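You operate a simulated robot arm through the tools that you are given. There is no shell and no other tool. Be economical: measure what you need, move in short steps, check, and stop when the job is done.

You are at the controls of a simulated robot arm. One attempt, no reset.

TASK
Clamp the green sample, peel its orange tape off and lay the sample in the blue tray.
Fine: tape into the black scrap tray; open the clamp again first.
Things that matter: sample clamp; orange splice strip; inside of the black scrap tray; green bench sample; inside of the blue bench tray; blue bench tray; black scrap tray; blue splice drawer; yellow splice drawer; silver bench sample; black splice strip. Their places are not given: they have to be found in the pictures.

Only the result counts: the job must be done as asked and must still hold three seconds after the hand-in. Knocking over, shifting, dropping, spilling or breaking anything else fails it.

THE ROBOT
A 7-joint arm with a two-finger parallel gripper, fixed in place. Base frame: the origin is at the foot of the arm, x ahead of it, y to its left, z up. Readings come in mm, rad, newtons and seconds.
With the tool pointing down near the work surface it reaches from about 100 to 420 mm from the base axis. Its first joint turns from -1.152 to 1.152 rad. Payload 2.6 kg.
Tool frame: the origin (TCP) lies between the finger pads and is the grasp point; the fingertips stand 30 mm ahead of it; z points along the fingers, y is the line along which they close. Largest opening 94 mm; finger width 28, thickness 10; the body of the gripper, 50 by 96 mm, starts 55 mm behind the TCP.
Orientation is that of the tool frame in the base frame, as [roll, pitch, yaw] about the fixed x, y, z axes, in that order (R = Rz(yaw) Ry(pitch) Rx(roll)). With the fingers straight down and closing along the base's y, the tool's x points along the base's -x, its y along +y and its z along -z.

THE INTERFACE
- The arm moves only by the tool move_arm. Its argument "rows" is one flat list of numbers, 7 for each row, row after row: the shift along the base's x, y, z in m, then the turn, a rotation vector about the base's x, y, z in degrees, then the finger opening in m, from 0 to 0.094. In form: [x, y, z, rx, ry, rz, jaw, x, y, z, rx, ry, rz, jaw, ...]. A call has 1 to 10 rows; each row shifts and turns the commanded pose from where the row before left it. Rows are played at 5 a second. More than 50 mm and 0.15 rad between two rows, or a gripper value outside its range, and nothing of the call is played. Where a pose cannot be reached the arm comes as near as it can. A force on the tool above 90 N (or 10 N above the force at the start of the call, whichever is more), or a blocked arm, ends the call early, and 0.2 s more pass. The fingers move at their own pace (about 72 mm/s each) and stop on an object; they squeeze with about 29 N. The grip force told is the motor's: it shows also when the fingers shut on nothing. Time passes only in rows, and 0.2 s behind the last, so rows that do not move let the fingers close. It gives the time, the measured TCP pose, the force on the tool (base axes), the opening and the grip force at its end, in the units of the frame above (readings bear some noise).
- Cameras (640 x 400 px; columns grow to the right, rows downward): "scene" is fixed at [46.5, 443.9, 562.3]; the picture's right is [-0.65, -0.76, 0.00], its down [-0.45, 0.39, -0.81] and it looks along [0.61, -0.53, -0.59] (base axes); focal length 223 px, centre (320, 200). "wrist" rides on the gripper at [-37, 0, -58] in the tool frame; the picture's right is [0.00, -1.00, 0.00], its down [0.97, 0.00, -0.24] and it looks along [0.24, 0.00, 0.97] (tool axes); focal length 218 px, centre (320, 200).
- capture(camera): a new picture of that camera. No time passes.
- probe_pixels(camera, pixels): there is no depth. For up to 12 entries [column, row, z] of the newest picture of that camera ("zoom" is the newest enlarged one), the place [x, y] in the base frame at which the ray of that pixel passes the height z, good to about 3 mm. No time passes.
- enlarge(camera, box): a new picture of the part [left, top, right, bottom] of that camera's present view, enlarged. No time passes.
- finish_job(): hands the job in; it is judged then, once.

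Work in short steps. Measure before you move; look again where a grasp or a placing could have gone wrong, and mend it. You have 80 turns and 38 pictures in all, those below and enlarged ones among them. Open the gripper and draw the arm clear of the work before you hand the job in, unless the task says otherwise; then end with one line.

The tools are called after "Emit:" as name(argument=value, ...) on one line, values as JSON. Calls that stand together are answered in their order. move_arm: Moves the arm, as the interface text tells. Its arguments: {"type":"object","properties":{"rows":{"type":"array","items":{"type":"number"}}},"required":["rows"]} The other tools are called the same way: capture (camera) takes a picture; probe_pixels (camera, pixels) gives the place at which the rays of pixels pass given heights; enlarge (camera, box) takes an enlarged picture of a part of a camera's view; finish_job () hands the job in.

At the start:

```text
clock: 0.0
eef_pos: [260.3, 137.6, 449.5]
tcp_rot: [3.14, 0.001, 3.141]
contact_force: [0.1, -0.7, 0.3]
width: 94.1
grasp_force: 0.1
```

scene: 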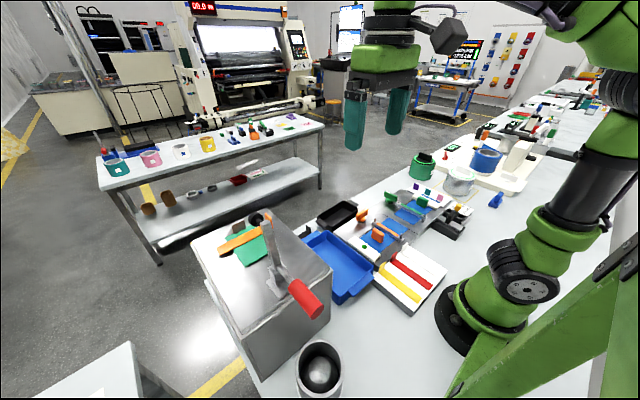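
wrist: 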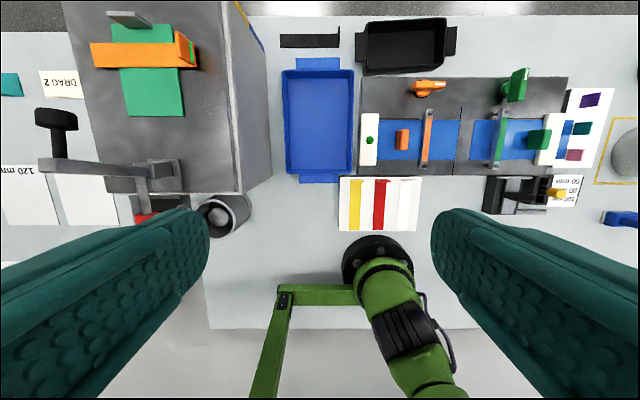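

The green sample with the orange tape seems to be on the metal block at scene (250,245), beside a lever clamp. I'll enlarge both views to see the details.

Emit:
enlarge(camera="scene", box=[180, 170, 460, 345])

Emit:
enlarge(camera="wrist", box=[30, 0, 350, 240])

Emit:
probe_pixels(camera="wrist", pixels=[[378, 260, 0], [378, 260, -600], [320, 120, 0], [150, 70, 0], [150, 70, 100], [404, 45, 0]])

Emit:
probe_pixels(camera="scene", pixels=[[338, 265, 0], [250, 245, 0], [250, 245, 100], [338, 215, 0]])

```text
2.29 times, centred on (320, 258) of scene
```

zoom: 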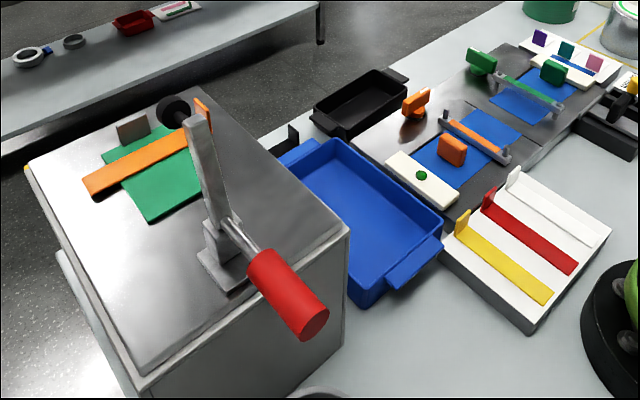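

```text
1.67 times, centred on (190, 120) of wrist
```

zoom: 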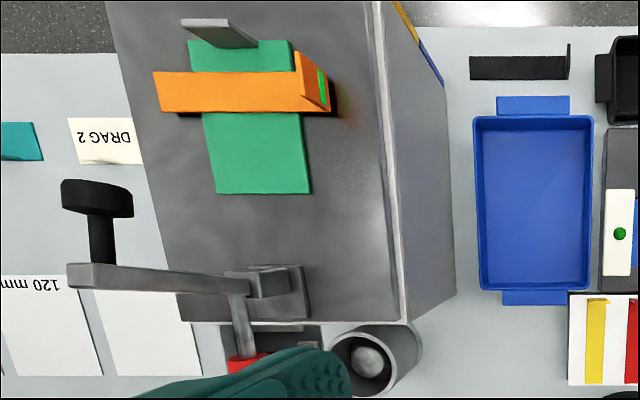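

```text
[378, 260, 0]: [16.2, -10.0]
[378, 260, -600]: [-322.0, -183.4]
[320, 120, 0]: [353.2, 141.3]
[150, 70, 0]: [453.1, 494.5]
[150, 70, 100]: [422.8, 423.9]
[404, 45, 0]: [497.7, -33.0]
```

```text
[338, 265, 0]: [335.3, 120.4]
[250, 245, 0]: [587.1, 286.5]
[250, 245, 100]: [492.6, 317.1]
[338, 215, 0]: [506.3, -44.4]
```

The wrist view suggests the bench top is near z=0, with a raised block. I'll triangulate the sample, clamp and tray features from both views.

Emit:
probe_pixels(camera="scene", pixels=[[245.8, 267.2, 100], [245.8, 267.2, 200], [193, 250, 100], [193, 250, 200], [332, 275, 100], [332, 275, 200], [411, 313, 0], [411, 313, 50], [443, 268, 0], [443, 268, 50], [375, 266, 0], [375, 266, 50]])

Emit:
probe_pixels(camera="wrist", pixels=[[128.2, 115.8, 100], [128.2, 115.8, 200], [240, 193, 100], [240, 193, 200], [340, 231, 0], [340, 231, 50], [416, 231, 0], [416, 231, 50], [353, 70, 0], [353, 70, 50], [285, 173, 0], [285, 173, 50]])

```text
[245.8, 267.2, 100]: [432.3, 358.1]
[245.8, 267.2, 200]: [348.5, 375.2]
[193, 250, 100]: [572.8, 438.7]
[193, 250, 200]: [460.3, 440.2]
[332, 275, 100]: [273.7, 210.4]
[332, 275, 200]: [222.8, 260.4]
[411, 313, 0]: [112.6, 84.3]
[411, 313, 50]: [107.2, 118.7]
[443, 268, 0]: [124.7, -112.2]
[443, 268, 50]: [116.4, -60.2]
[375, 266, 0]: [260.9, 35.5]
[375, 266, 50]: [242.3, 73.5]
```

```text
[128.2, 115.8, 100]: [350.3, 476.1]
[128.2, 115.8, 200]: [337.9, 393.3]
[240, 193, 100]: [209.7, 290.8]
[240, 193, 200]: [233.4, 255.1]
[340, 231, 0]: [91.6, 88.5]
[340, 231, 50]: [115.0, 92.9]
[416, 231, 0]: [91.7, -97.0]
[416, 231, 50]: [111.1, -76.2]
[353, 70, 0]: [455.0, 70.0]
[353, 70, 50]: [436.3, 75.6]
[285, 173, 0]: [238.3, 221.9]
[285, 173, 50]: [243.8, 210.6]
```

The block top comes out at z≈218, with the sample corner near (334,378). I'll probe the sample, tape and clamp outlines at likely heights.

Emit:
probe_pixels(camera="wrist", pixels=[[110.2, 24, 218], [173.2, 24, 218], [184.6, 115.8, 218], [94, 67, 218], [178, 66, 218], [183, 66, 240], [40, 165, 350], [40, 165, 400], [55, 118, 350], [55, 118, 400], [160, 175, 218], [184, 190, 218]])

Emit:
probe_pixels(camera="scene", pixels=[[266, 221, 350], [266, 221, 400], [257, 216, 350], [257, 216, 400], [305, 298, 218], [305, 298, 270], [285, 296, 218], [319, 310, 250], [319, 310, 300], [233, 235, 218], [272, 227, 240]])

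```text
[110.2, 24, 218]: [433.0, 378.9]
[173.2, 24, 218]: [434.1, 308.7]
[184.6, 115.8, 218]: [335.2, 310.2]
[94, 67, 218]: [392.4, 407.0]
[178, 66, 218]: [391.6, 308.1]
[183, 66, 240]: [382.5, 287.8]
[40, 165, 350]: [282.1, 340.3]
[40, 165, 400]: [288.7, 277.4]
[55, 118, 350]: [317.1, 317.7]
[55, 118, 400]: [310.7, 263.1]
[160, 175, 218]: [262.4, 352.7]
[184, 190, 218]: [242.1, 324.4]
```

```text
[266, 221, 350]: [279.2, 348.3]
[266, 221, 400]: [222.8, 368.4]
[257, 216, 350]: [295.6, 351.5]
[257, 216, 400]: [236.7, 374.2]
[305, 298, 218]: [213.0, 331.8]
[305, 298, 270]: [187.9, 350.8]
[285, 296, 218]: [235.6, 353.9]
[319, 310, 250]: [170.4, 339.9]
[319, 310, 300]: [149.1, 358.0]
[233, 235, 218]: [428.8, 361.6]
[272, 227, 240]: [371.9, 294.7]
```

The clamp arm stands upright near (280,342) with its top at z≈355. The sample covers x 335–433, y 309–378. I'll move above it at safe height for a close look.

Emit:
move_arm(rows=[0.01, 0.041, 0.004, 0, 0, 0, 0.094, 0.01, 0.041, 0.004, 0, 0, 0, 0.094, 0.01, 0.041, 0.004, 0, 0, 0, 0.094, 0.01, 0.041, 0.004, 0, 0, 0, 0.094, 0.01, 0.041, 0.004, 0, 0, 0, 0.094, 0, 0, 0, 0, 0, 0, 0.094])

Emit:
capture(camera="wrist")

Emit:
enlarge(camera="scene", box=[180, 200, 340, 320])

```text
clock: 1.4
eef_pos: [291.2, 322.3, 443.7]
tcp_rot: [3.139, -0.002, 3.139]
contact_force: [0.1, 0.9, -0.5]
width: 93.8
grasp_force: 0.0
out of reach, approached as far as the arm can: row 4, 5
```

```text
33 pictures are left
```

wrist: 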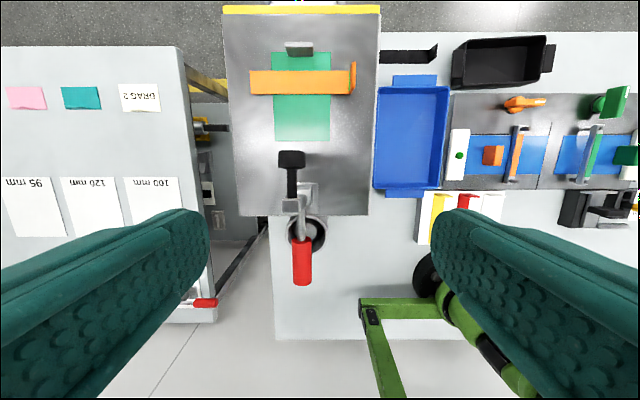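

```text
3.33 times, centred on (260, 260) of scene
```

zoom: 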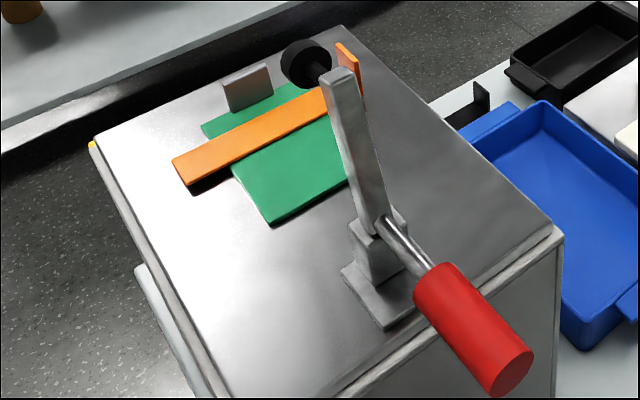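

Straight-down reach ends at about 434 mm radius at this height. I'll measure feature positions again from this closer view.

Emit:
probe_pixels(camera="wrist", pixels=[[273, 52, 218], [330, 52, 218], [275, 140, 218], [331, 140, 218], [249, 70, 222], [249, 94, 222], [350, 94, 222], [354, 62, 245], [292, 158, 350], [302, 284, 250], [299, 205, 350], [299, 205, 250]])

Emit:
probe_pixels(camera="zoom", pixels=[[340, 75, 350], [340, 75, 340], [340, 75, 330], [512, 372, 250], [512, 372, 240], [385, 220, 250], [385, 220, 260], [342, 45, 250], [342, 45, 240], [360, 95, 222], [250, 65, 245], [305, 62, 340]])

Emit:
enlarge(camera="wrist", box=[220, 0, 400, 120])

```text
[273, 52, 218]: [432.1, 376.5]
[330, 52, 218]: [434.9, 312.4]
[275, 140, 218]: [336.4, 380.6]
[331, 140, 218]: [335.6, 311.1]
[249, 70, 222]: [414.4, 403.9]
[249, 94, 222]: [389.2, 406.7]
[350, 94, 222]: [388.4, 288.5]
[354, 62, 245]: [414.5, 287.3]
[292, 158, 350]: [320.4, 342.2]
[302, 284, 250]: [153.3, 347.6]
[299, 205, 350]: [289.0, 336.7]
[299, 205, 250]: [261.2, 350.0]
```

```text
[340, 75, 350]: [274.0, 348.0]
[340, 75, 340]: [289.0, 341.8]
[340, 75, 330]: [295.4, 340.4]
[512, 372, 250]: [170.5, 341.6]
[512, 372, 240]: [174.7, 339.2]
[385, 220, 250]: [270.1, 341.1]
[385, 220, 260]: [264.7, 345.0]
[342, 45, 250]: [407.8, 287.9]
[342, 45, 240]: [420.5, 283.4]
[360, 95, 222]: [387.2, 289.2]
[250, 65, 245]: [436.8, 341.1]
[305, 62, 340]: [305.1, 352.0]
```

```text
3.33 times, centred on (310, 60) of wrist
```

zoom: 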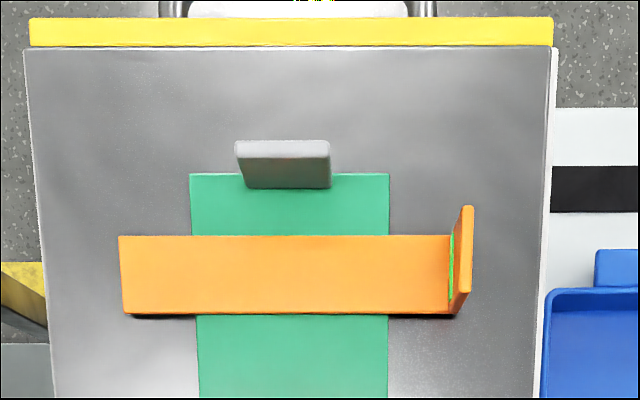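

The handle runs from the pivot near (266,343,255) towards -x, to about (168,343,250). I'll move above the handle and tilt the tool a little, so it can turn with the handle during the swing.

Emit:
move_arm(rows=[-0.035, 0.007, 0, 0, -8, 0, 0.094, -0.035, 0.007, 0, 0, -8, 0, 0.094, -0.036, 0.006, 0, 0, -8, 0, 0.094, 0, 0, -0.04, 0, -6, 0, 0.094, 0, 0, -0.04, 0, 0, 0, 0.094, 0, 0, 0, 0, 0, 0, 0.094])

Emit:
capture(camera="wrist")

Emit:
enlarge(camera="scene", box=[180, 160, 420, 340])

```text
clock: 2.8
eef_pos: [187.0, 341.6, 360.1]
tcp_rot: [3.139, 0.526, 3.139]
contact_force: [-0.4, -0.1, 0.4]
width: 93.9
grasp_force: 0.1
```

```text
30 pictures are left
```

wrist: 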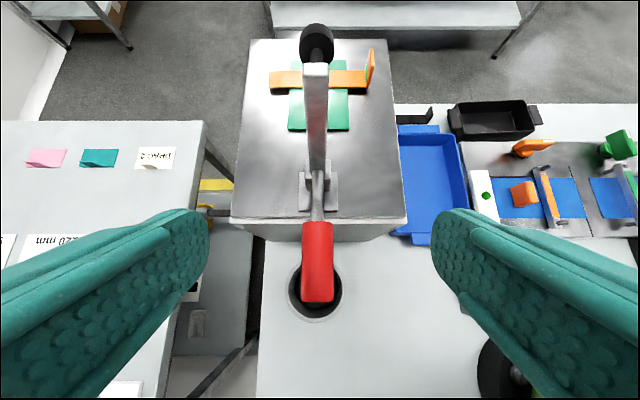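

```text
2.22 times, centred on (300, 250) of scene
```

zoom: 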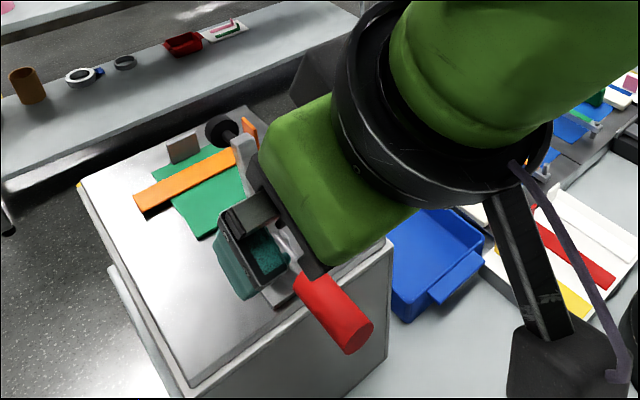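

The handle is centred between the fingers (column 317). I'll probe its ends before going down.

Emit:
probe_pixels(camera="wrist", pixels=[[317, 302, 245], [317, 222, 263], [317, 302, 260], [317, 222, 250], [304, 260, 250], [333, 260, 250], [318, 178, 255]])

```text
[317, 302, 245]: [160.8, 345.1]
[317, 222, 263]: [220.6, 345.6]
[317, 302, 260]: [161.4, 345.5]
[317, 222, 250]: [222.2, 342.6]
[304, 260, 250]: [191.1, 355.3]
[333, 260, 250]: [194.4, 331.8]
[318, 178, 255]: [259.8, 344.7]
```

The red handle spans x 161–221 at y≈344, diameter about 24. I'll go down onto it and then close.

Emit:
move_arm(rows=[0, 0.001, -0.035, 0, 0, 0, 0.094, 0, 0.001, -0.035, 0, 0, 0, 0.094, 0, 0, -0.035, 0, 0, 0, 0.094, 0, 0, 0, 0, 0, 0, 0.094, 0, 0, 0, 0, 0, 0, 0.01, 0, 0, 0, 0, 0, 0, 0.01, 0, 0, 0, 0, 0, 0, 0.01, 0, 0, 0, 0, 0, 0, 0.01])

Emit:
capture(camera="wrist")

```text
clock: 4.6
eef_pos: [186.4, 344.6, 257.0]
tcp_rot: [3.13, 0.528, -3.138]
contact_force: [6.1, 37.3, -1.9]
width: 28.0
grasp_force: 44.9
```

```text
28 pictures are left
```

wrist: 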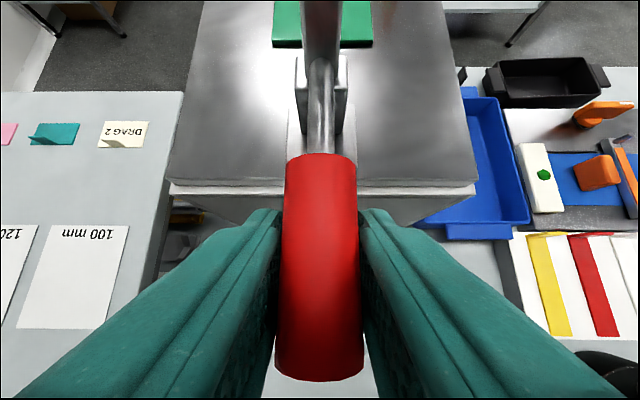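

The handle is gripped (width 28). I'll start the lifting arc about the pivot with a few rows and check the forces.

Emit:
move_arm(rows=[0, 0.002, 0, 0, 0, 0, 0.01, 0.0008, 0, 0.0109, 0, 5, 0, 0.01, 0.0022, 0, 0.0106, 0, 5, 0, 0.01, 0.0037, 0, 0.0102, 0, 5, 0, 0.01])

```text
clock: 5.6
eef_pos: [192.8, 344.6, 287.2]
tcp_rot: [3.141, 0.254, 3.141]
contact_force: [-14.8, 12.3, -8.7]
width: 28.0
grasp_force: 44.4
```

The handle follows the arc at low force, so I'll continue.

Emit:
move_arm(rows=[0.0052, 0, 0.0096, 0, 4, 0, 0.01, 0.0063, 0, 0.0088, 0, 4, 0, 0.01, 0.0076, 0, 0.0079, 0, 3, 0, 0.01, 0.0086, 0, 0.0067, 0, 3, 0, 0.01])

Emit:
enlarge(camera="scene", box=[180, 160, 420, 340])

Emit:
capture(camera="wrist")

```text
clock: 6.6
eef_pos: [221.5, 345.5, 322.0]
tcp_rot: [3.138, 0.014, 3.138]
contact_force: [-20.1, -9.3, 4.9]
width: 27.9
grasp_force: 45.0
```

```text
2.22 times, centred on (300, 250) of scene
```

zoom: 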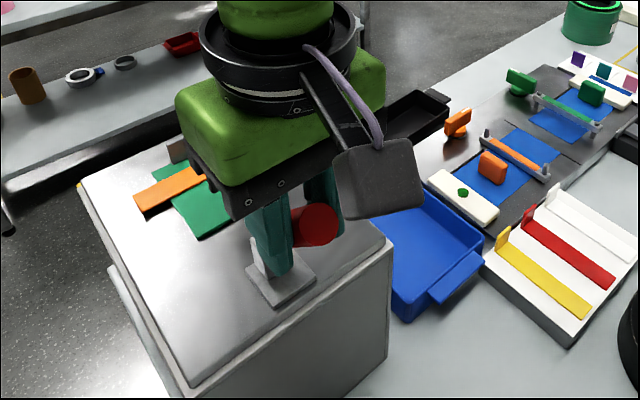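

```text
26 pictures are left
```

wrist: 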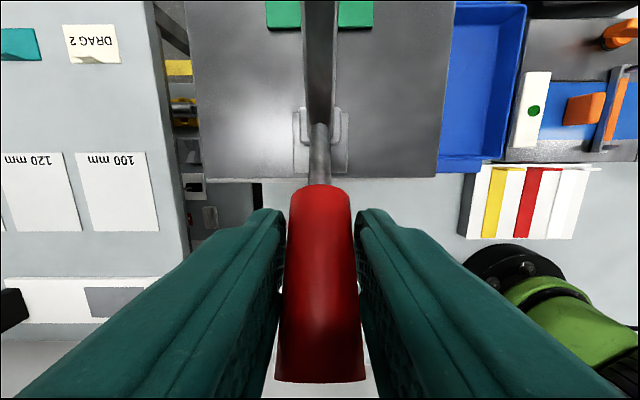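

The clamp arm is swinging down and the handle is turning within the pads. I'll continue to the closed position.

Emit:
move_arm(rows=[0.0094, 0, 0.0054, 0, 2, 0, 0.01, 0.0101, 0, 0.0041, 0, 0, 0, 0.01, 0.0106, 0, 0.0026, 0, 0, 0, 0.01])

Emit:
enlarge(camera="scene", box=[180, 160, 420, 340])

```text
clock: 7.4
eef_pos: [255.6, 343.9, 335.3]
tcp_rot: [3.133, -0.01, 3.137]
contact_force: [-2.4, 9.0, 12.5]
width: 24.0
grasp_force: 45.7
```

```text
2.22 times, centred on (300, 250) of scene
```

zoom: 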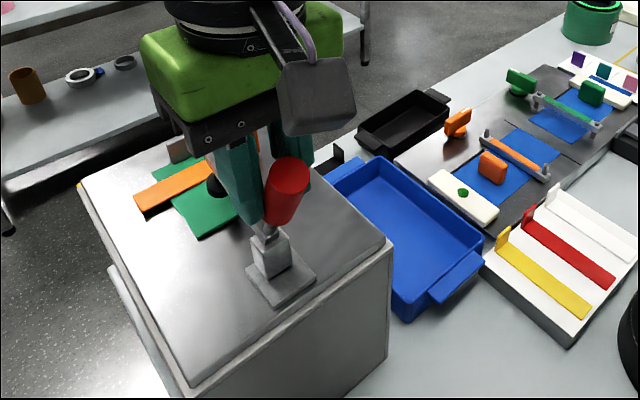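

The handle still leans a little towards -x, so I'll keep pushing +x along the arc.

Emit:
move_arm(rows=[0.01, 0, 0.0008, 0, 0, 0, 0.01, 0.008, 0, -0.001, 0, 0, 0, 0.01, 0, 0, 0, 0, 0, 0, 0.01])

Emit:
enlarge(camera="scene", box=[180, 160, 420, 340])

```text
clock: 8.2
eef_pos: [268.0, 345.2, 333.5]
tcp_rot: [3.136, -0.023, 3.141]
contact_force: [-19.4, 1.5, 23.0]
width: 23.5
grasp_force: 44.8
```

```text
2.22 times, centred on (300, 250) of scene
```

zoom: 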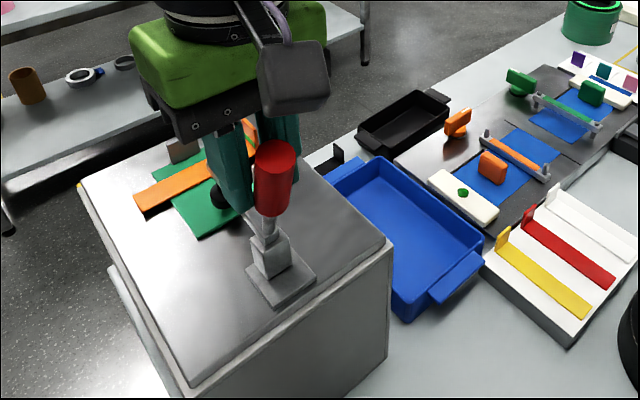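

Nearly vertical now, with -19 N in x. I'll push a little more while tilting slightly for reach.

Emit:
move_arm(rows=[0.004, 0, 0, 0, -5, 0, 0.01, 0.004, 0, -0.001, 0, -5, 0, 0.01, 0, 0, 0, 0, 0, 0, 0.01])

Emit:
enlarge(camera="scene", box=[180, 190, 340, 310])

```text
clock: 9.0
eef_pos: [280.3, 343.7, 331.8]
tcp_rot: [3.142, 0.16, 3.138]
contact_force: [5.5, -0.7, -1.3]
width: 9.2
grasp_force: 0.2
```

```text
3.33 times, centred on (260, 250) of scene
```

zoom: 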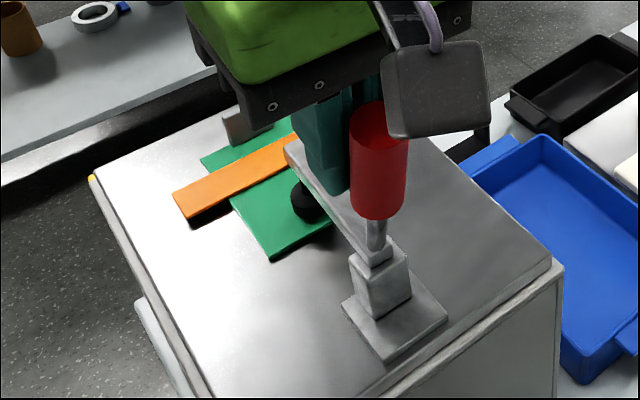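

The fingers slipped off to +x of the handle; the bar now looks horizontal with the pad on the sample. I'll raise clear and look.

Emit:
move_arm(rows=[0, 0, 0.03, 0, 0, 0, 0.01, 0, 0, 0.04, 0, 0, 0, 0.01, -0.02, -0.01, 0.04, 0, 0, 0, 0.01, -0.03, -0.02, 0, 0, 0, 0, 0.01])

Emit:
capture(camera="wrist")

Emit:
enlarge(camera="scene", box=[180, 200, 340, 320])

```text
clock: 10.0
eef_pos: [227.0, 313.4, 444.6]
tcp_rot: [3.14, 0.158, 3.141]
contact_force: [0.1, -0.4, -0.2]
width: 10.4
grasp_force: 0.0
```

```text
22 pictures are left
```

wrist: 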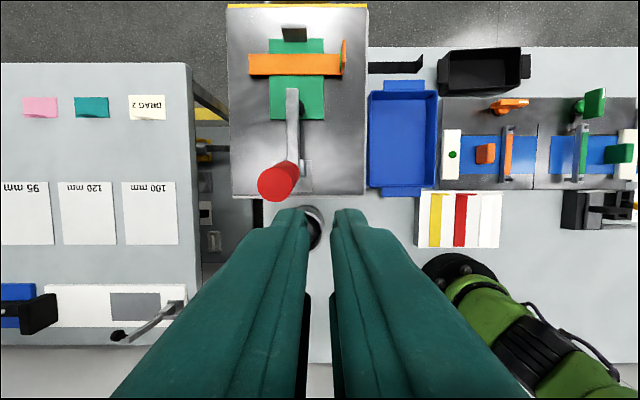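

```text
3.33 times, centred on (260, 260) of scene
```

zoom: 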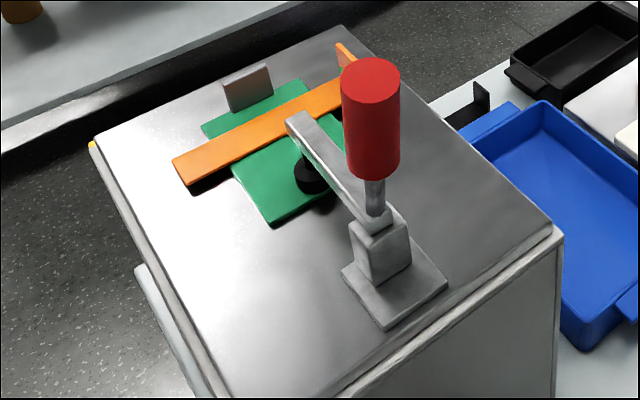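

The clamp looks closed. I'll verify that the bar is level by probing both views.

Emit:
probe_pixels(camera="zoom", pixels=[[300, 120, 260], [300, 120, 270], [375, 218, 260], [375, 218, 270], [370, 80, 350], [370, 80, 360], [310, 190, 222], [310, 190, 230], [372, 178, 300]])

Emit:
probe_pixels(camera="wrist", pixels=[[292, 88, 265], [292, 88, 275], [277, 182, 350], [277, 182, 360], [343, 55, 245], [343, 72, 224]])

```text
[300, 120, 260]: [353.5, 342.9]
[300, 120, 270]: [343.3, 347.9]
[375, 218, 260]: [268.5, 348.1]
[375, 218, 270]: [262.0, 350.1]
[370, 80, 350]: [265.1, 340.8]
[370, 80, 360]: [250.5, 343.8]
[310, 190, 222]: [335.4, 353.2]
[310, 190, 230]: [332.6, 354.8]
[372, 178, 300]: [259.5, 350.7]
```

```text
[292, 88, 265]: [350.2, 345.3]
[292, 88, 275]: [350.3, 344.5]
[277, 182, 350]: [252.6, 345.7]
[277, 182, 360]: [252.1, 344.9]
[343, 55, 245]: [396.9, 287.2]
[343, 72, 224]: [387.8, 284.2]
```

The handle top is at x≈252, leaning about 5° back. I'll give it a light push towards +x with closed fingers to seat the clamp.

Emit:
move_arm(rows=[-0.025, 0.03, 0, 0, 0, 0, 0.0, 0, 0, -0.045, 0, 0, 0, 0.0, 0, 0, -0.045, 0, 0, 0, 0.0, 0, 0, 0, 0, 0, 0, 0.0, 0.012, 0, 0, 0, 0, 0, 0.0, 0.005, 0, 0, 0, 0, 0, 0.0])

```text
clock: 11.4
eef_pos: [219.5, 343.2, 352.5]
tcp_rot: [3.139, 0.157, 3.138]
contact_force: [0.1, -0.3, 0.4]
width: 0.0
grasp_force: 28.4
```

No contact yet, so I'll push on in small steps.

Emit:
move_arm(rows=[0.004, 0, 0, 0, 0, 0, 0.0, 0.004, 0, 0, 0, 0, 0, 0.0, 0.004, 0, 0, 0, 0, 0, 0.0, 0.003, 0, 0, 0, 0, 0, 0.0])

```text
clock: 12.4
eef_pos: [228.4, 345.4, 351.6]
tcp_rot: [3.138, 0.137, 3.141]
contact_force: [-50.6, -19.6, 8.9]
width: 0.2
grasp_force: 27.9
```

50 N with no movement: the clamp is seated. I'll back off, go up, tilt to about 33° and go above the tape tab at (401,287).

Emit:
move_arm(rows=[-0.02, 0, 0, 0, 0, 0, 0.0, 0, 0, 0.045, 0, 0, 0, 0.0, 0, -0.03, 0.045, 0, 0, 0, 0.04, 0.03, -0.03, 0, 0, -8, 0, 0.04, 0.04, 0, 0, 0, -8, 0, 0.04, 0.04, 0, -0.02, 0, -8, 0, 0.04, 0.03, 0, -0.04, 0, 0, 0, 0.04, 0, 0, 0, 0, 0, 0, 0.04])

Emit:
capture(camera="wrist")

```text
refused: row 3 steps farther than a row can; nothing moved
```

```text
20 pictures are left
```

wrist: 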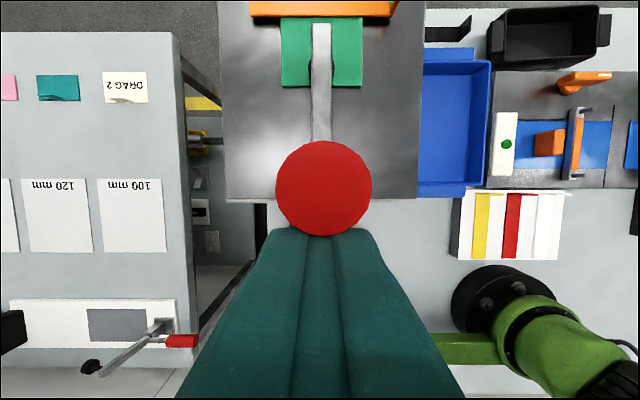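

One step was too long, so I'll send the route again with shorter steps.

Emit:
move_arm(rows=[-0.02, 0, 0, 0, 0, 0, 0.0, 0, 0, 0.045, 0, 0, 0, 0.0, 0, -0.02, 0.04, 0, 0, 0, 0.04, 0.03, -0.02, 0, 0, -8, 0, 0.04, 0.04, -0.02, 0, 0, -8, 0, 0.04, 0.04, 0, -0.02, 0, -8, 0, 0.04, 0.03, 0, -0.035, 0, 0, 0, 0.04, 0, 0, 0, 0, 0, 0, 0.04])

Emit:
capture(camera="wrist")

```text
clock: 14.2
eef_pos: [356.3, 284.9, 383.5]
tcp_rot: [3.138, 0.579, 3.139]
contact_force: [0.2, -1.2, 0.4]
width: 39.9
grasp_force: 0.1
```

```text
19 pictures are left
```

wrist: 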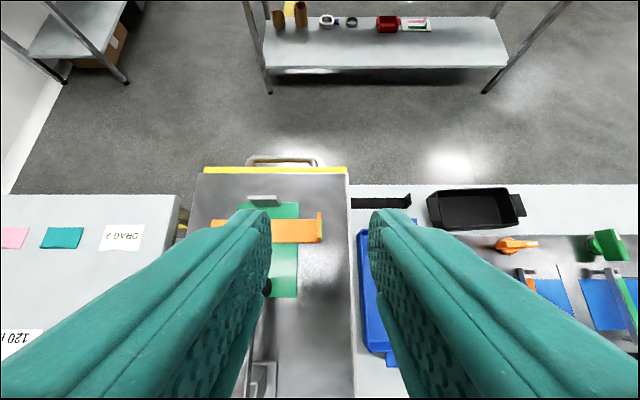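

The tab is centred between the fingers at column ~320. I'll probe its extents.

Emit:
probe_pixels(camera="wrist", pixels=[[320, 213, 245], [320, 213, 250], [321, 241, 222], [321, 241, 240], [316, 221, 222], [213, 242, 222]])

Emit:
enlarge(camera="wrist", box=[200, 150, 360, 270])

```text
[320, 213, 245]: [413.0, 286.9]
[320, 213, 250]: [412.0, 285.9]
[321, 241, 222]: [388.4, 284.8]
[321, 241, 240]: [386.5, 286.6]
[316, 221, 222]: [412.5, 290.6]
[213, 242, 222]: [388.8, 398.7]
```

```text
3.33 times, centred on (280, 210) of wrist
```

zoom: 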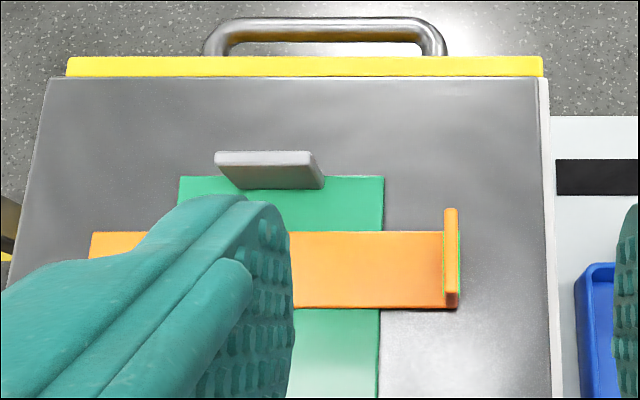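

The tab stands at y≈286, x 388–414. I'll descend with the tips ending just above the tape.

Emit:
move_arm(rows=[0.015, 0.0005, -0.04, 0, 0, 0, 0.04, 0.016, 0.0005, -0.04, 0, 0, 0, 0.04, 0, 0, -0.03, 0, 0, 0, 0.04, 0, 0, -0.012, 0, 0, 0, 0.04, 0, 0, 0, 0, 0, 0, 0.04])

Emit:
capture(camera="wrist")

```text
clock: 15.4
eef_pos: [385.1, 284.8, 261.7]
tcp_rot: [3.138, 0.576, 3.141]
contact_force: [0.0, 0.6, 0.1]
width: 39.9
grasp_force: 0.1
```

```text
17 pictures are left
```

wrist: 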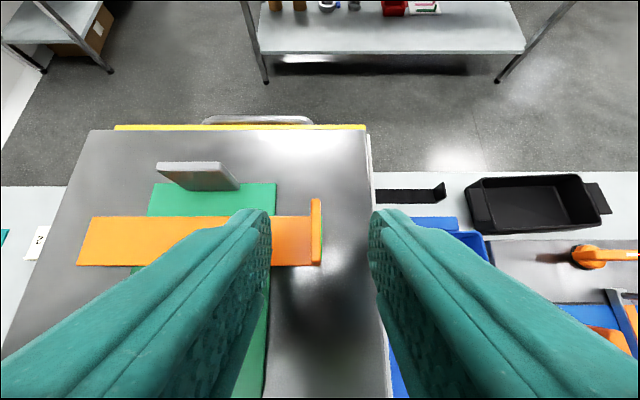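

The tab sits between the fingertips (column 317). I'll close on it.

Emit:
move_arm(rows=[0, 0.001, 0, 0, 0, 0, 0.02, 0, 0, 0, 0, 0, 0, 0.0, 0, 0, 0, 0, 0, 0, 0.0, 0, 0, 0, 0, 0, 0, 0.0])

Emit:
capture(camera="wrist")

```text
clock: 16.4
eef_pos: [385.6, 287.9, 261.9]
tcp_rot: [3.139, 0.576, 3.14]
contact_force: [-0.4, -0.1, 1.2]
width: 2.1
grasp_force: 29.4
```

```text
16 pictures are left
```

wrist: 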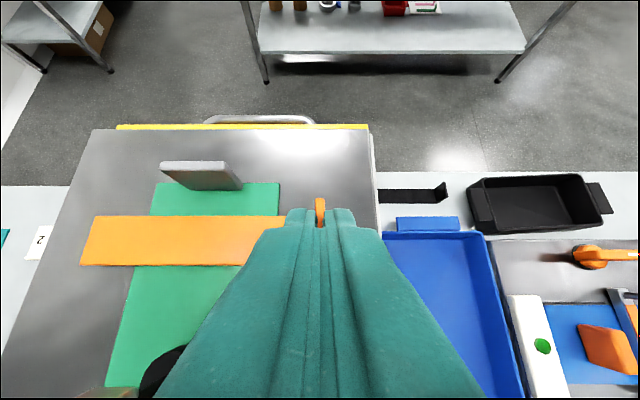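

The tab is gripped (width 2.1 mm). I'll start peeling, up with some motion back over the tape (+y), and watch the force.

Emit:
move_arm(rows=[0, 0.001, 0.005, 0, 0, 0, 0.0, 0, 0.002, 0.006, 0, 0, 0, 0.0, 0, 0.003, 0.006, 0, 0, 0, 0.0])

Emit:
capture(camera="wrist")

```text
clock: 17.2
eef_pos: [385.0, 293.1, 278.4]
tcp_rot: [3.137, 0.578, 3.14]
contact_force: [-0.1, 0.1, -0.2]
width: 1.9
grasp_force: 28.9
```

```text
15 pictures are left
```

wrist: 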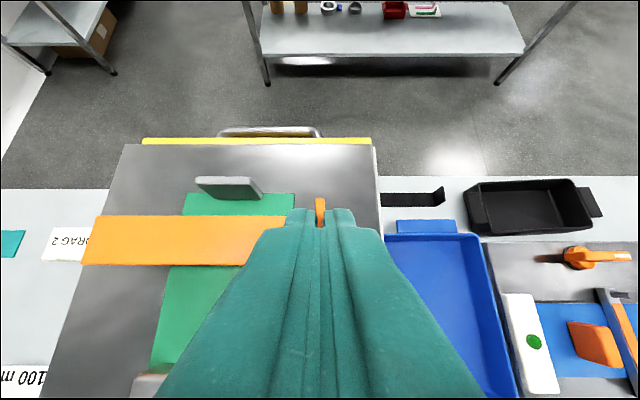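

The strip moved with the gripper and the sample stayed, so the tape is off. I'll lift it further and measure the scrap tray from both views.

Emit:
move_arm(rows=[-0.005, 0, 0.04, 0, 0, 0, 0.0, -0.01, -0.01, 0.04, 0, 0, 0, 0.0, -0.01, -0.03, 0.03, 0, 0, 0, 0.0, -0.01, -0.045, 0, 0, 0, 0, 0.0, 0, -0.045, 0, 0, 0, 0, 0.0, 0, -0.045, 0, 0, 0, 0, 0.0, 0, 0, 0, 0, 0, 0, 0.0])

Emit:
capture(camera="wrist")

Emit:
enlarge(camera="scene", box=[180, 150, 420, 330])

```text
clock: 18.8
eef_pos: [351.8, 116.3, 387.3]
tcp_rot: [3.138, 0.575, 3.14]
contact_force: [-0.6, 0.2, 0.1]
width: 1.6
grasp_force: 28.8
```

```text
14 pictures are left
```

wrist: 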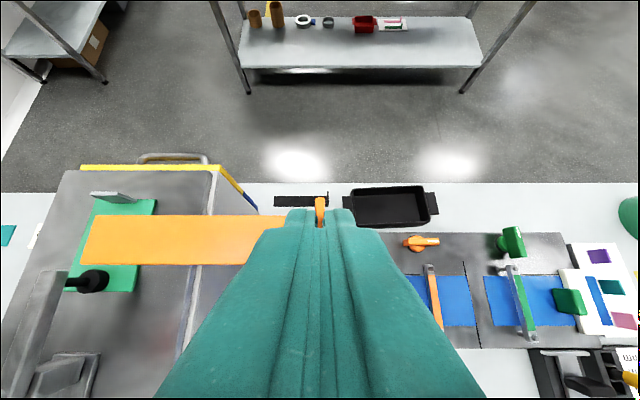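

```text
2.22 times, centred on (300, 240) of scene
```

zoom: 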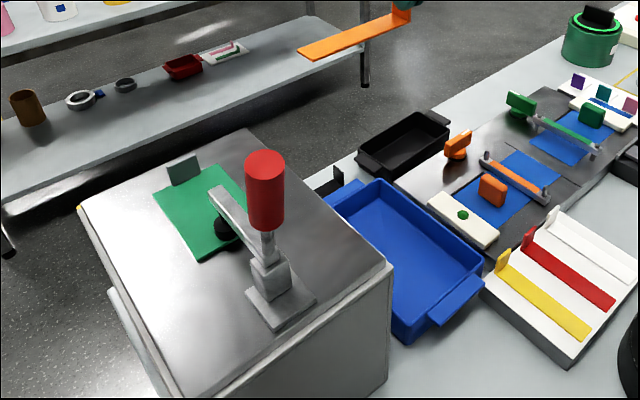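

The tape is off and the sample is still clamped. Now I'll probe the scrap tray and the blue tray.

Emit:
probe_pixels(camera="wrist", pixels=[[349, 188, 0], [349, 188, 40], [424, 186, 0], [424, 186, 40], [431, 223, 0], [431, 223, 40], [355, 227, 0], [355, 227, 40]])

Emit:
probe_pixels(camera="zoom", pixels=[[418, 112, 0], [418, 112, 40], [449, 125, 0], [449, 125, 40], [402, 170, 0], [402, 170, 40], [362, 151, 0], [362, 151, 40], [375, 181, 30], [482, 264, 30], [407, 325, 30], [328, 208, 30]])

```text
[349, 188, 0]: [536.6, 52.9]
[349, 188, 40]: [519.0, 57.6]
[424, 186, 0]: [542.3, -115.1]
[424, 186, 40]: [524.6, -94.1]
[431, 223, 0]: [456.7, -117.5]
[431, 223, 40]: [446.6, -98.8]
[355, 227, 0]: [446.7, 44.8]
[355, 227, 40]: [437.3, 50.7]
```

```text
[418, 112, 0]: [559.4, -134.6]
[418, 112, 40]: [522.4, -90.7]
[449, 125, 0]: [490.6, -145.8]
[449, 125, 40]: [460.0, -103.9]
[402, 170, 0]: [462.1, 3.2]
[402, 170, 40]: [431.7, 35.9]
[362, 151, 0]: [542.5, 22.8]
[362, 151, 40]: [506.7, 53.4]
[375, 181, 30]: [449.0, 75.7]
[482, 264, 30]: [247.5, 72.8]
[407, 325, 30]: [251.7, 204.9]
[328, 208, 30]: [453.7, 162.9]
```

Scrap tray rim: z≈40, x 440–522, y −97 to +53. The tape runs 118 mm towards +y from the tab, so I'll aim the tab at y≈−77 and the tape at x≈480 (TCP x≈464).

Emit:
move_arm(rows=[0.022, -0.0386, -0.02, 0, 0, 0, 0.0, 0.022, -0.0386, -0.02, 0, 0, 0, 0.0, 0.022, -0.0386, -0.02, 0, 0, 0, 0.0, 0.023, -0.0386, -0.02, 0, 0, 0, 0.0, 0.023, -0.0386, -0.02, 0, 0, 0, 0.0, 0, 0, -0.04, 0, 0, 0, 0.0, 0, 0, -0.04, 0, 0, 0, 0.0, 0, 0, -0.04, 0, 0, 0, 0.0, 0, 0, 0, 0, 0, 0, 0])

Emit:
capture(camera="wrist")

Emit:
enlarge(camera="scene", box=[260, 130, 420, 250])

```text
clock: 20.8
eef_pos: [462.8, -73.8, 165.8]
tcp_rot: [3.138, 0.576, 3.141]
contact_force: [-0.5, 0.4, -0.2]
width: 1.6
grasp_force: 28.7
```

```text
12 pictures are left
```

wrist: 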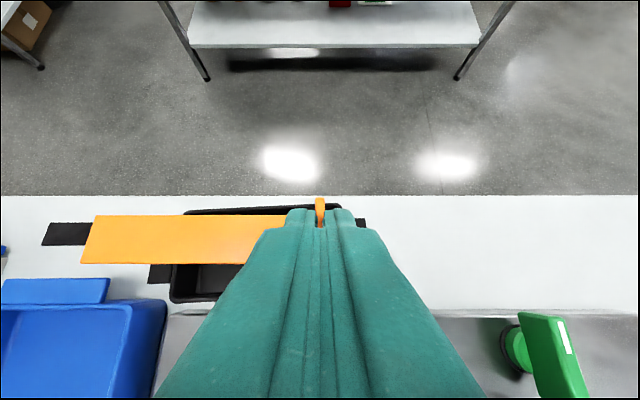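

```text
3.33 times, centred on (340, 190) of scene
```

zoom: 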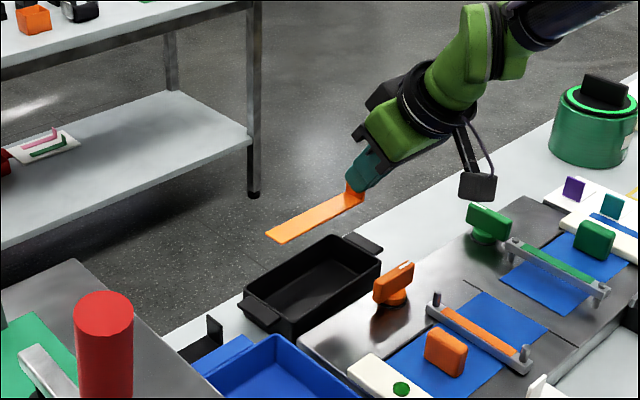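

Reach is fine. I'll re-check the tray's y extents from this view before lowering.

Emit:
probe_pixels(camera="wrist", pixels=[[170, 303, 40], [184, 212, 40], [355, 215, 40], [366, 222, 40], [85, 264, 124], [150, 275, 35]])

Emit:
probe_pixels(camera="zoom", pixels=[[336, 236, 40], [381, 262, 40], [292, 326, 40], [247, 294, 40], [333, 243, 40], [371, 264, 40], [290, 318, 40], [253, 293, 40]])

```text
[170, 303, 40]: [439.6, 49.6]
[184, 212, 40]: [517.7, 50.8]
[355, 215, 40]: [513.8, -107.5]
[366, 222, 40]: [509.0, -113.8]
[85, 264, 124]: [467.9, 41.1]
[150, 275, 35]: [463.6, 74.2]
```

```text
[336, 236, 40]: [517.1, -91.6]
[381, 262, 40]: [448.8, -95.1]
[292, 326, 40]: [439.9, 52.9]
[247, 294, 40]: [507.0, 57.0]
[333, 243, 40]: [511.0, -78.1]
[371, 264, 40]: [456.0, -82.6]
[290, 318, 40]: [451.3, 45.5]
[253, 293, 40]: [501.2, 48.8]
```

Outer y runs −93 to 52, so I'll shift −3 mm in y and lower to TCP z≈76 (tips just above the rim, tape inside the rim), then release.

Emit:
move_arm(rows=[-0.001, -0.003, -0.03, 0, 0, 0, 0.0, 0, 0, -0.03, 0, 0, 0, 0.0, 0, 0, -0.018, 0, 0, 0, 0.0, 0, 0, -0.011, 0, 0, 0, 0.0, 0, 0, 0, 0, 0, 0, 0.0])

Emit:
enlarge(camera="scene", box=[300, 160, 400, 235])

```text
clock: 22.0
eef_pos: [460.9, -79.1, 77.2]
tcp_rot: [3.138, 0.577, 3.139]
contact_force: [-0.4, 0.3, 0.1]
width: 1.6
grasp_force: 28.9
```

```text
5.33 times, centred on (350, 198) of scene
```

zoom: 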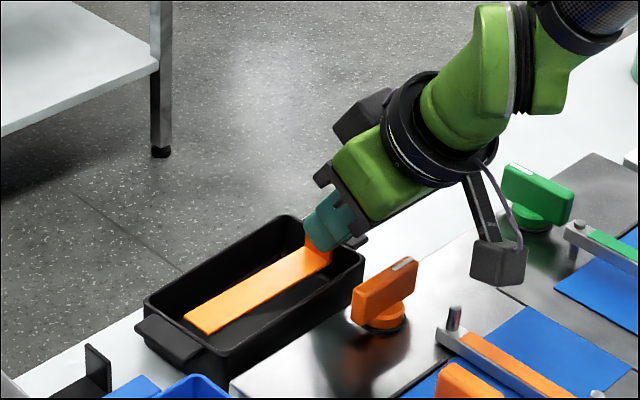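

The strip is over the tray interior. I'll shift +2 mm in y, open slightly and draw straight back up.

Emit:
move_arm(rows=[0, 0.002, 0, 0, 0, 0, 0.0, 0, 0, 0, 0, 0, 0, 0.02, 0, 0, 0, 0, 0, 0, 0.02, 0, 0, 0, 0, 0, 0, 0.02, -0.01, 0, 0.03, 0, 0, 0, 0.02, -0.01, 0, 0.04, 0, 0, 0, 0.02, -0.01, 0, 0.04, 0, 0, 0, 0.02])

Emit:
enlarge(camera="scene", box=[300, 160, 400, 235])

```text
clock: 23.6
eef_pos: [428.7, -77.3, 187.8]
tcp_rot: [3.139, 0.575, 3.138]
contact_force: [0.4, 0.2, -0.2]
width: 19.9
grasp_force: 0.2
```

```text
5.33 times, centred on (350, 198) of scene
```

zoom: 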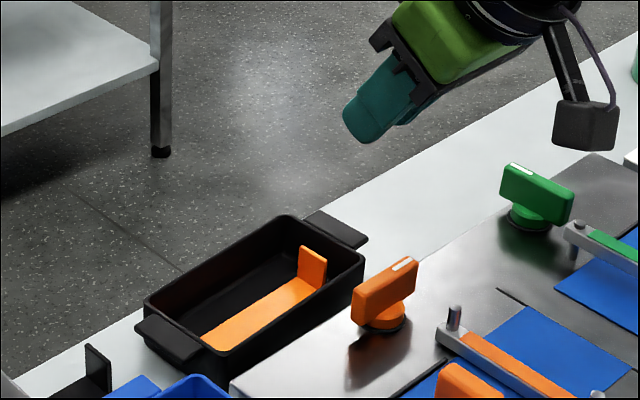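

The tape lies flat in the scrap tray. Next I'll open the clamp, so I go up and across to above the handle at (255,345).

Emit:
move_arm(rows=[-0.02, 0.005, 0.045, 0, 0, 0, 0.06, -0.02, 0.005, 0.045, 0, 0, 0, 0.06, -0.02, 0.005, 0.045, 0, 0, 0, 0.06, -0.02, 0.005, 0.045, 0, 0, 0, 0.06, -0.01, 0.045, 0.01, 0, 0, 0, 0.06, -0.01, 0.045, 0.01, 0, 0, 0, 0.06, -0.01, 0.045, 0.01, 0, 0, 0, 0.06, -0.01, 0.045, 0.01, 0, 0, 0, 0.06, -0.01, 0.045, 0.01, 0, 0, 0, 0.06, -0.01, 0.045, 0.01, 0, 0, 0, 0.06])

Emit:
move_arm(rows=[-0.0115, 0.044, 0.003, 0, 8, 0, 0.06, -0.0115, 0.044, 0.003, 0, 8, 0, 0.06, -0.0115, 0.044, 0.003, 0, 8, 0, 0.06, 0, 0, 0, 0, 0, 0, 0.06])

Emit:
capture(camera="wrist")

```text
clock: 25.8
eef_pos: [290.4, 215.5, 428.2]
tcp_rot: [3.14, 0.576, 3.137]
contact_force: [-0.8, 1.2, -0.1]
width: 59.9
grasp_force: 0.0
```

```text
clock: 26.8
eef_pos: [256.4, 347.3, 435.6]
tcp_rot: [3.14, 0.156, 3.14]
contact_force: [-0.5, -0.4, -0.4]
width: 60.0
grasp_force: 0.1
```

```text
8 pictures are left
```

wrist: 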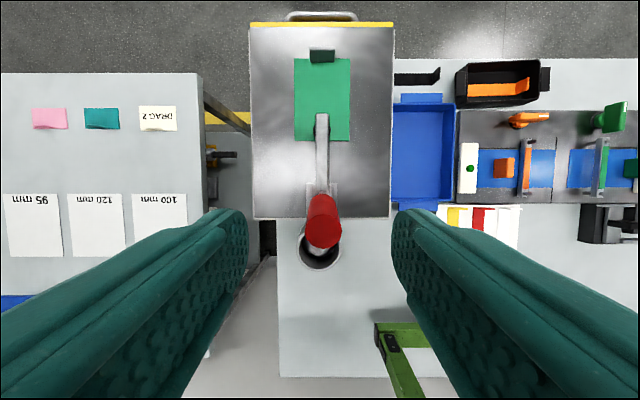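

The handle is centred between the fingers (column 322). I'll descend, grip it and begin the reverse arc.

Emit:
move_arm(rows=[0, -0.003, -0.035, 0, 0, 0, 0.06, 0, 0, -0.035, 0, 0, 0, 0.06, 0, 0, -0.032, 0, 0, 0, 0.06, 0, 0, 0, 0, 0, 0, 0.06, 0, 0, 0, 0, 0, 0, 0.0, 0, 0, 0, 0, 0, 0, 0.0, 0, 0, 0, 0, 0, 0, 0.0])

```text
clock: 28.4
eef_pos: [252.0, 344.9, 336.1]
tcp_rot: [3.139, 0.159, -3.136]
contact_force: [8.9, 37.9, -6.0]
width: 24.0
grasp_force: 45.0
```

Gripped (width 24). I'll pull the handle back along the arc.

Emit:
move_arm(rows=[0, 0.002, 0, 0, 0, 0, 0.0, -0.0106, 0, -0.002, 0, -3, 0, 0.0, -0.0101, 0, -0.0041, 0, -3, 0, 0.0, -0.0094, 0, -0.0054, 0, -3, 0, 0.0, -0.0086, 0, -0.0067, 0, -3, 0, 0.0])

```text
clock: 29.6
eef_pos: [219.0, 346.6, 320.7]
tcp_rot: [3.135, 0.381, 3.138]
contact_force: [15.7, 17.1, 17.8]
width: 24.4
grasp_force: 44.9
```

Still gripped, with moderate force. I'll continue down the arc.

Emit:
move_arm(rows=[-0.0076, 0, -0.0079, 0, -3, 0, 0.0, -0.0063, 0, -0.0088, 0, -2, 0, 0.0, -0.0052, 0, -0.0096, 0, -2, 0, 0.0, -0.0037, 0, -0.0102, 0, -2, 0, 0.0, -0.0022, 0, -0.0106, 0, 0, 0, 0.0])

Emit:
capture(camera="wrist")

```text
clock: 30.8
eef_pos: [192.2, 344.1, 270.9]
tcp_rot: [3.139, 0.525, 3.14]
contact_force: [-6.6, -8.0, 17.0]
width: 28.5
grasp_force: 45.1
```

```text
7 pictures are left
```

wrist: 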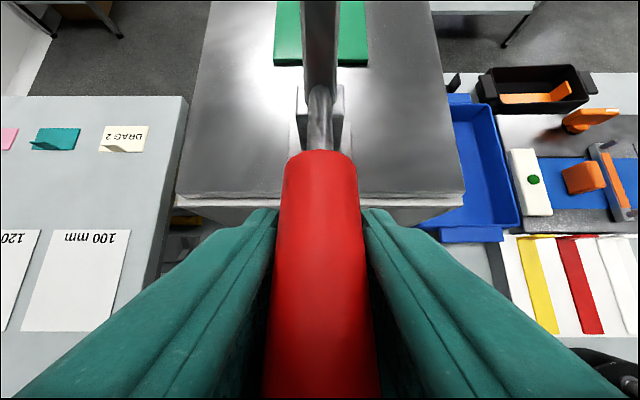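

Almost at the original pose. I'll do the last 12 mm, release and go up.

Emit:
move_arm(rows=[-0.003, 0, -0.007, 0, 0, 0, 0.0, -0.002, 0, -0.007, 0, 0, 0, 0.0, 0, 0, 0, 0, 0, 0, 0.0])

Emit:
move_arm(rows=[0, 0, 0, 0, 0, 0, 0.06, 0, 0, 0, 0, 0, 0, 0.094, 0, 0, 0.04, 0, 0, 0, 0.094, 0, 0, 0.04, 0, 0, 0, 0.094, 0, 0, 0.045, 0, 0, 0, 0.094, 0, -0.03, 0.035, 0, 0, 0, 0.094, 0, -0.045, 0, 0, 0, 0, 0.094])

Emit:
enlarge(camera="scene", box=[180, 190, 360, 325])

```text
clock: 31.6
eef_pos: [188.6, 344.7, 256.4]
tcp_rot: [3.138, 0.529, 3.139]
contact_force: [12.2, -0.5, 11.0]
width: 27.8
grasp_force: 45.0
```

```text
clock: 33.2
eef_pos: [190.1, 268.2, 417.6]
tcp_rot: [3.14, 0.525, -3.141]
contact_force: [0.2, -0.6, -0.3]
width: 94.0
grasp_force: 0.0
```

```text
2.96 times, centred on (270, 258) of scene
```

zoom: 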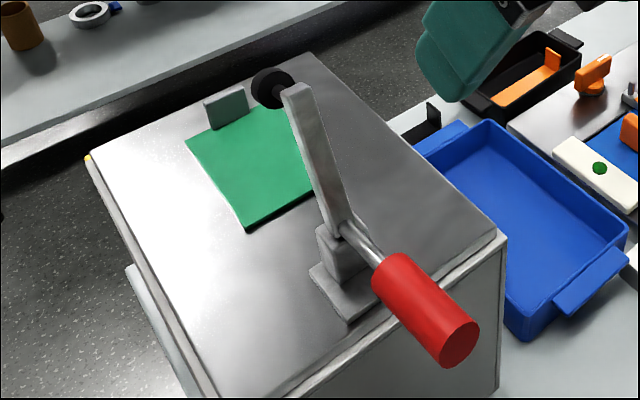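

The clamp is open again and the tape is in the scrap tray. The sample's upright plate at its far end (x≈435, y≈344) should be its grip tab; I'll turn the tool +90° about z so it closes along x and comes from the −y side.

Emit:
move_arm(rows=[0.021, 0, -0.004, 0, 0, 8, 0.04, 0.021, 0, -0.004, 0, 0, 8, 0.04, 0.021, 0, -0.004, 0, 0, 8, 0.04, 0.021, 0, -0.004, 0, 0, 8, 0.04, 0.021, 0, -0.004, 0, 0, 8, 0.04, 0.021, 0, -0.004, 0, 0, 8, 0.04, 0.021, 0, -0.004, 0, 0, 8, 0.04, 0.021, 0, -0.004, 0, 0, 8, 0.04, 0.021, 0, -0.004, 0, 0, 8, 0.04, 0.021, 0, -0.004, 0, 0, 8, 0.04])

```text
clock: 35.4
eef_pos: [399.5, 270.5, 377.4]
tcp_rot: [3.138, 0.526, -1.745]
contact_force: [0.6, -0.2, 0.1]
width: 39.9
grasp_force: 0.1
```

Reachable. I'll finish the turn and move above the tab.

Emit:
move_arm(rows=[0.012, 0.005, -0.015, 0, 0, 8, 0.04, 0.012, 0.01, -0.015, 0, 0, 2, 0.04, 0.01, 0.015, -0.015, 0, 0, 0, 0.04, 0, 0, 0, 0, 0, 0, 0.04])

Emit:
capture(camera="wrist")

```text
clock: 36.4
eef_pos: [433.9, 298.2, 332.2]
tcp_rot: [3.141, 0.523, -1.572]
contact_force: [0.0, 0.5, 0.4]
width: 40.3
grasp_force: 0.1
```

```text
5 pictures are left
```

wrist: 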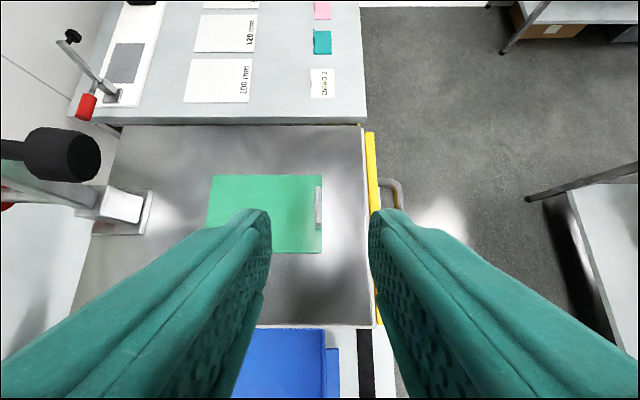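

The tab sits on the sample's edge at column 319, rows 187–229. I'll probe it.

Emit:
probe_pixels(camera="wrist", pixels=[[319, 187, 245], [319, 228, 222], [319, 228, 240], [314, 210, 240], [323, 210, 240], [323, 252, 222], [323, 176, 222], [206, 250, 222]])

```text
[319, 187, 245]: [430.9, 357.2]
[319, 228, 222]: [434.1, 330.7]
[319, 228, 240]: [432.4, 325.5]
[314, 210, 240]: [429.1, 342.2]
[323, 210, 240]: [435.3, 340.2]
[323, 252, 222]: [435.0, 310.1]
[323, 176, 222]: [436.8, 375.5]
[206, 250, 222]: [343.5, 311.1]
```

Tab centre is about (432,343). I'll descend to TCP (432,329,260) and close.

Emit:
move_arm(rows=[-0.002, 0.015, -0.03, 0, 0, 0, 0.04, 0, 0.016, -0.03, 0, 0, 0, 0.04, 0, 0, -0.011, 0, 0, 0, 0.04, 0, 0, 0, 0, 0, 0, 0.04, 0, 0, 0, 0, 0, 0, 0.0, 0, 0, 0, 0, 0, 0, 0.0, 0, 0, 0, 0, 0, 0, 0.0])

```text
clock: 38.0
eef_pos: [431.2, 327.3, 263.9]
tcp_rot: [3.139, 0.523, -1.572]
contact_force: [-0.8, 0.1, 0.2]
width: 3.8
grasp_force: 28.9
```

Gripped at width 3.8. I'll lift 30 mm and check.

Emit:
move_arm(rows=[0, 0, 0.01, 0, 0, 0, 0.0, 0, 0, 0.02, 0, 0, 0, 0.0, 0, 0, 0, 0, 0, 0, 0.0])

Emit:
enlarge(camera="scene", box=[180, 170, 400, 335])

```text
clock: 38.8
eef_pos: [431.9, 330.0, 293.0]
tcp_rot: [3.137, 0.524, -1.573]
contact_force: [0.1, -0.2, -0.6]
width: 3.6
grasp_force: 28.5
```

```text
2.42 times, centred on (290, 252) of scene
```

zoom: 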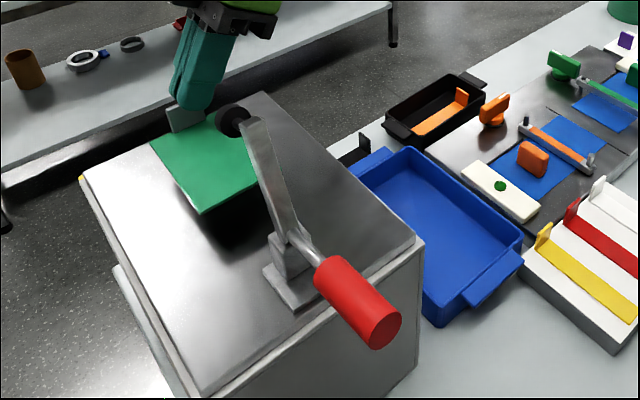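

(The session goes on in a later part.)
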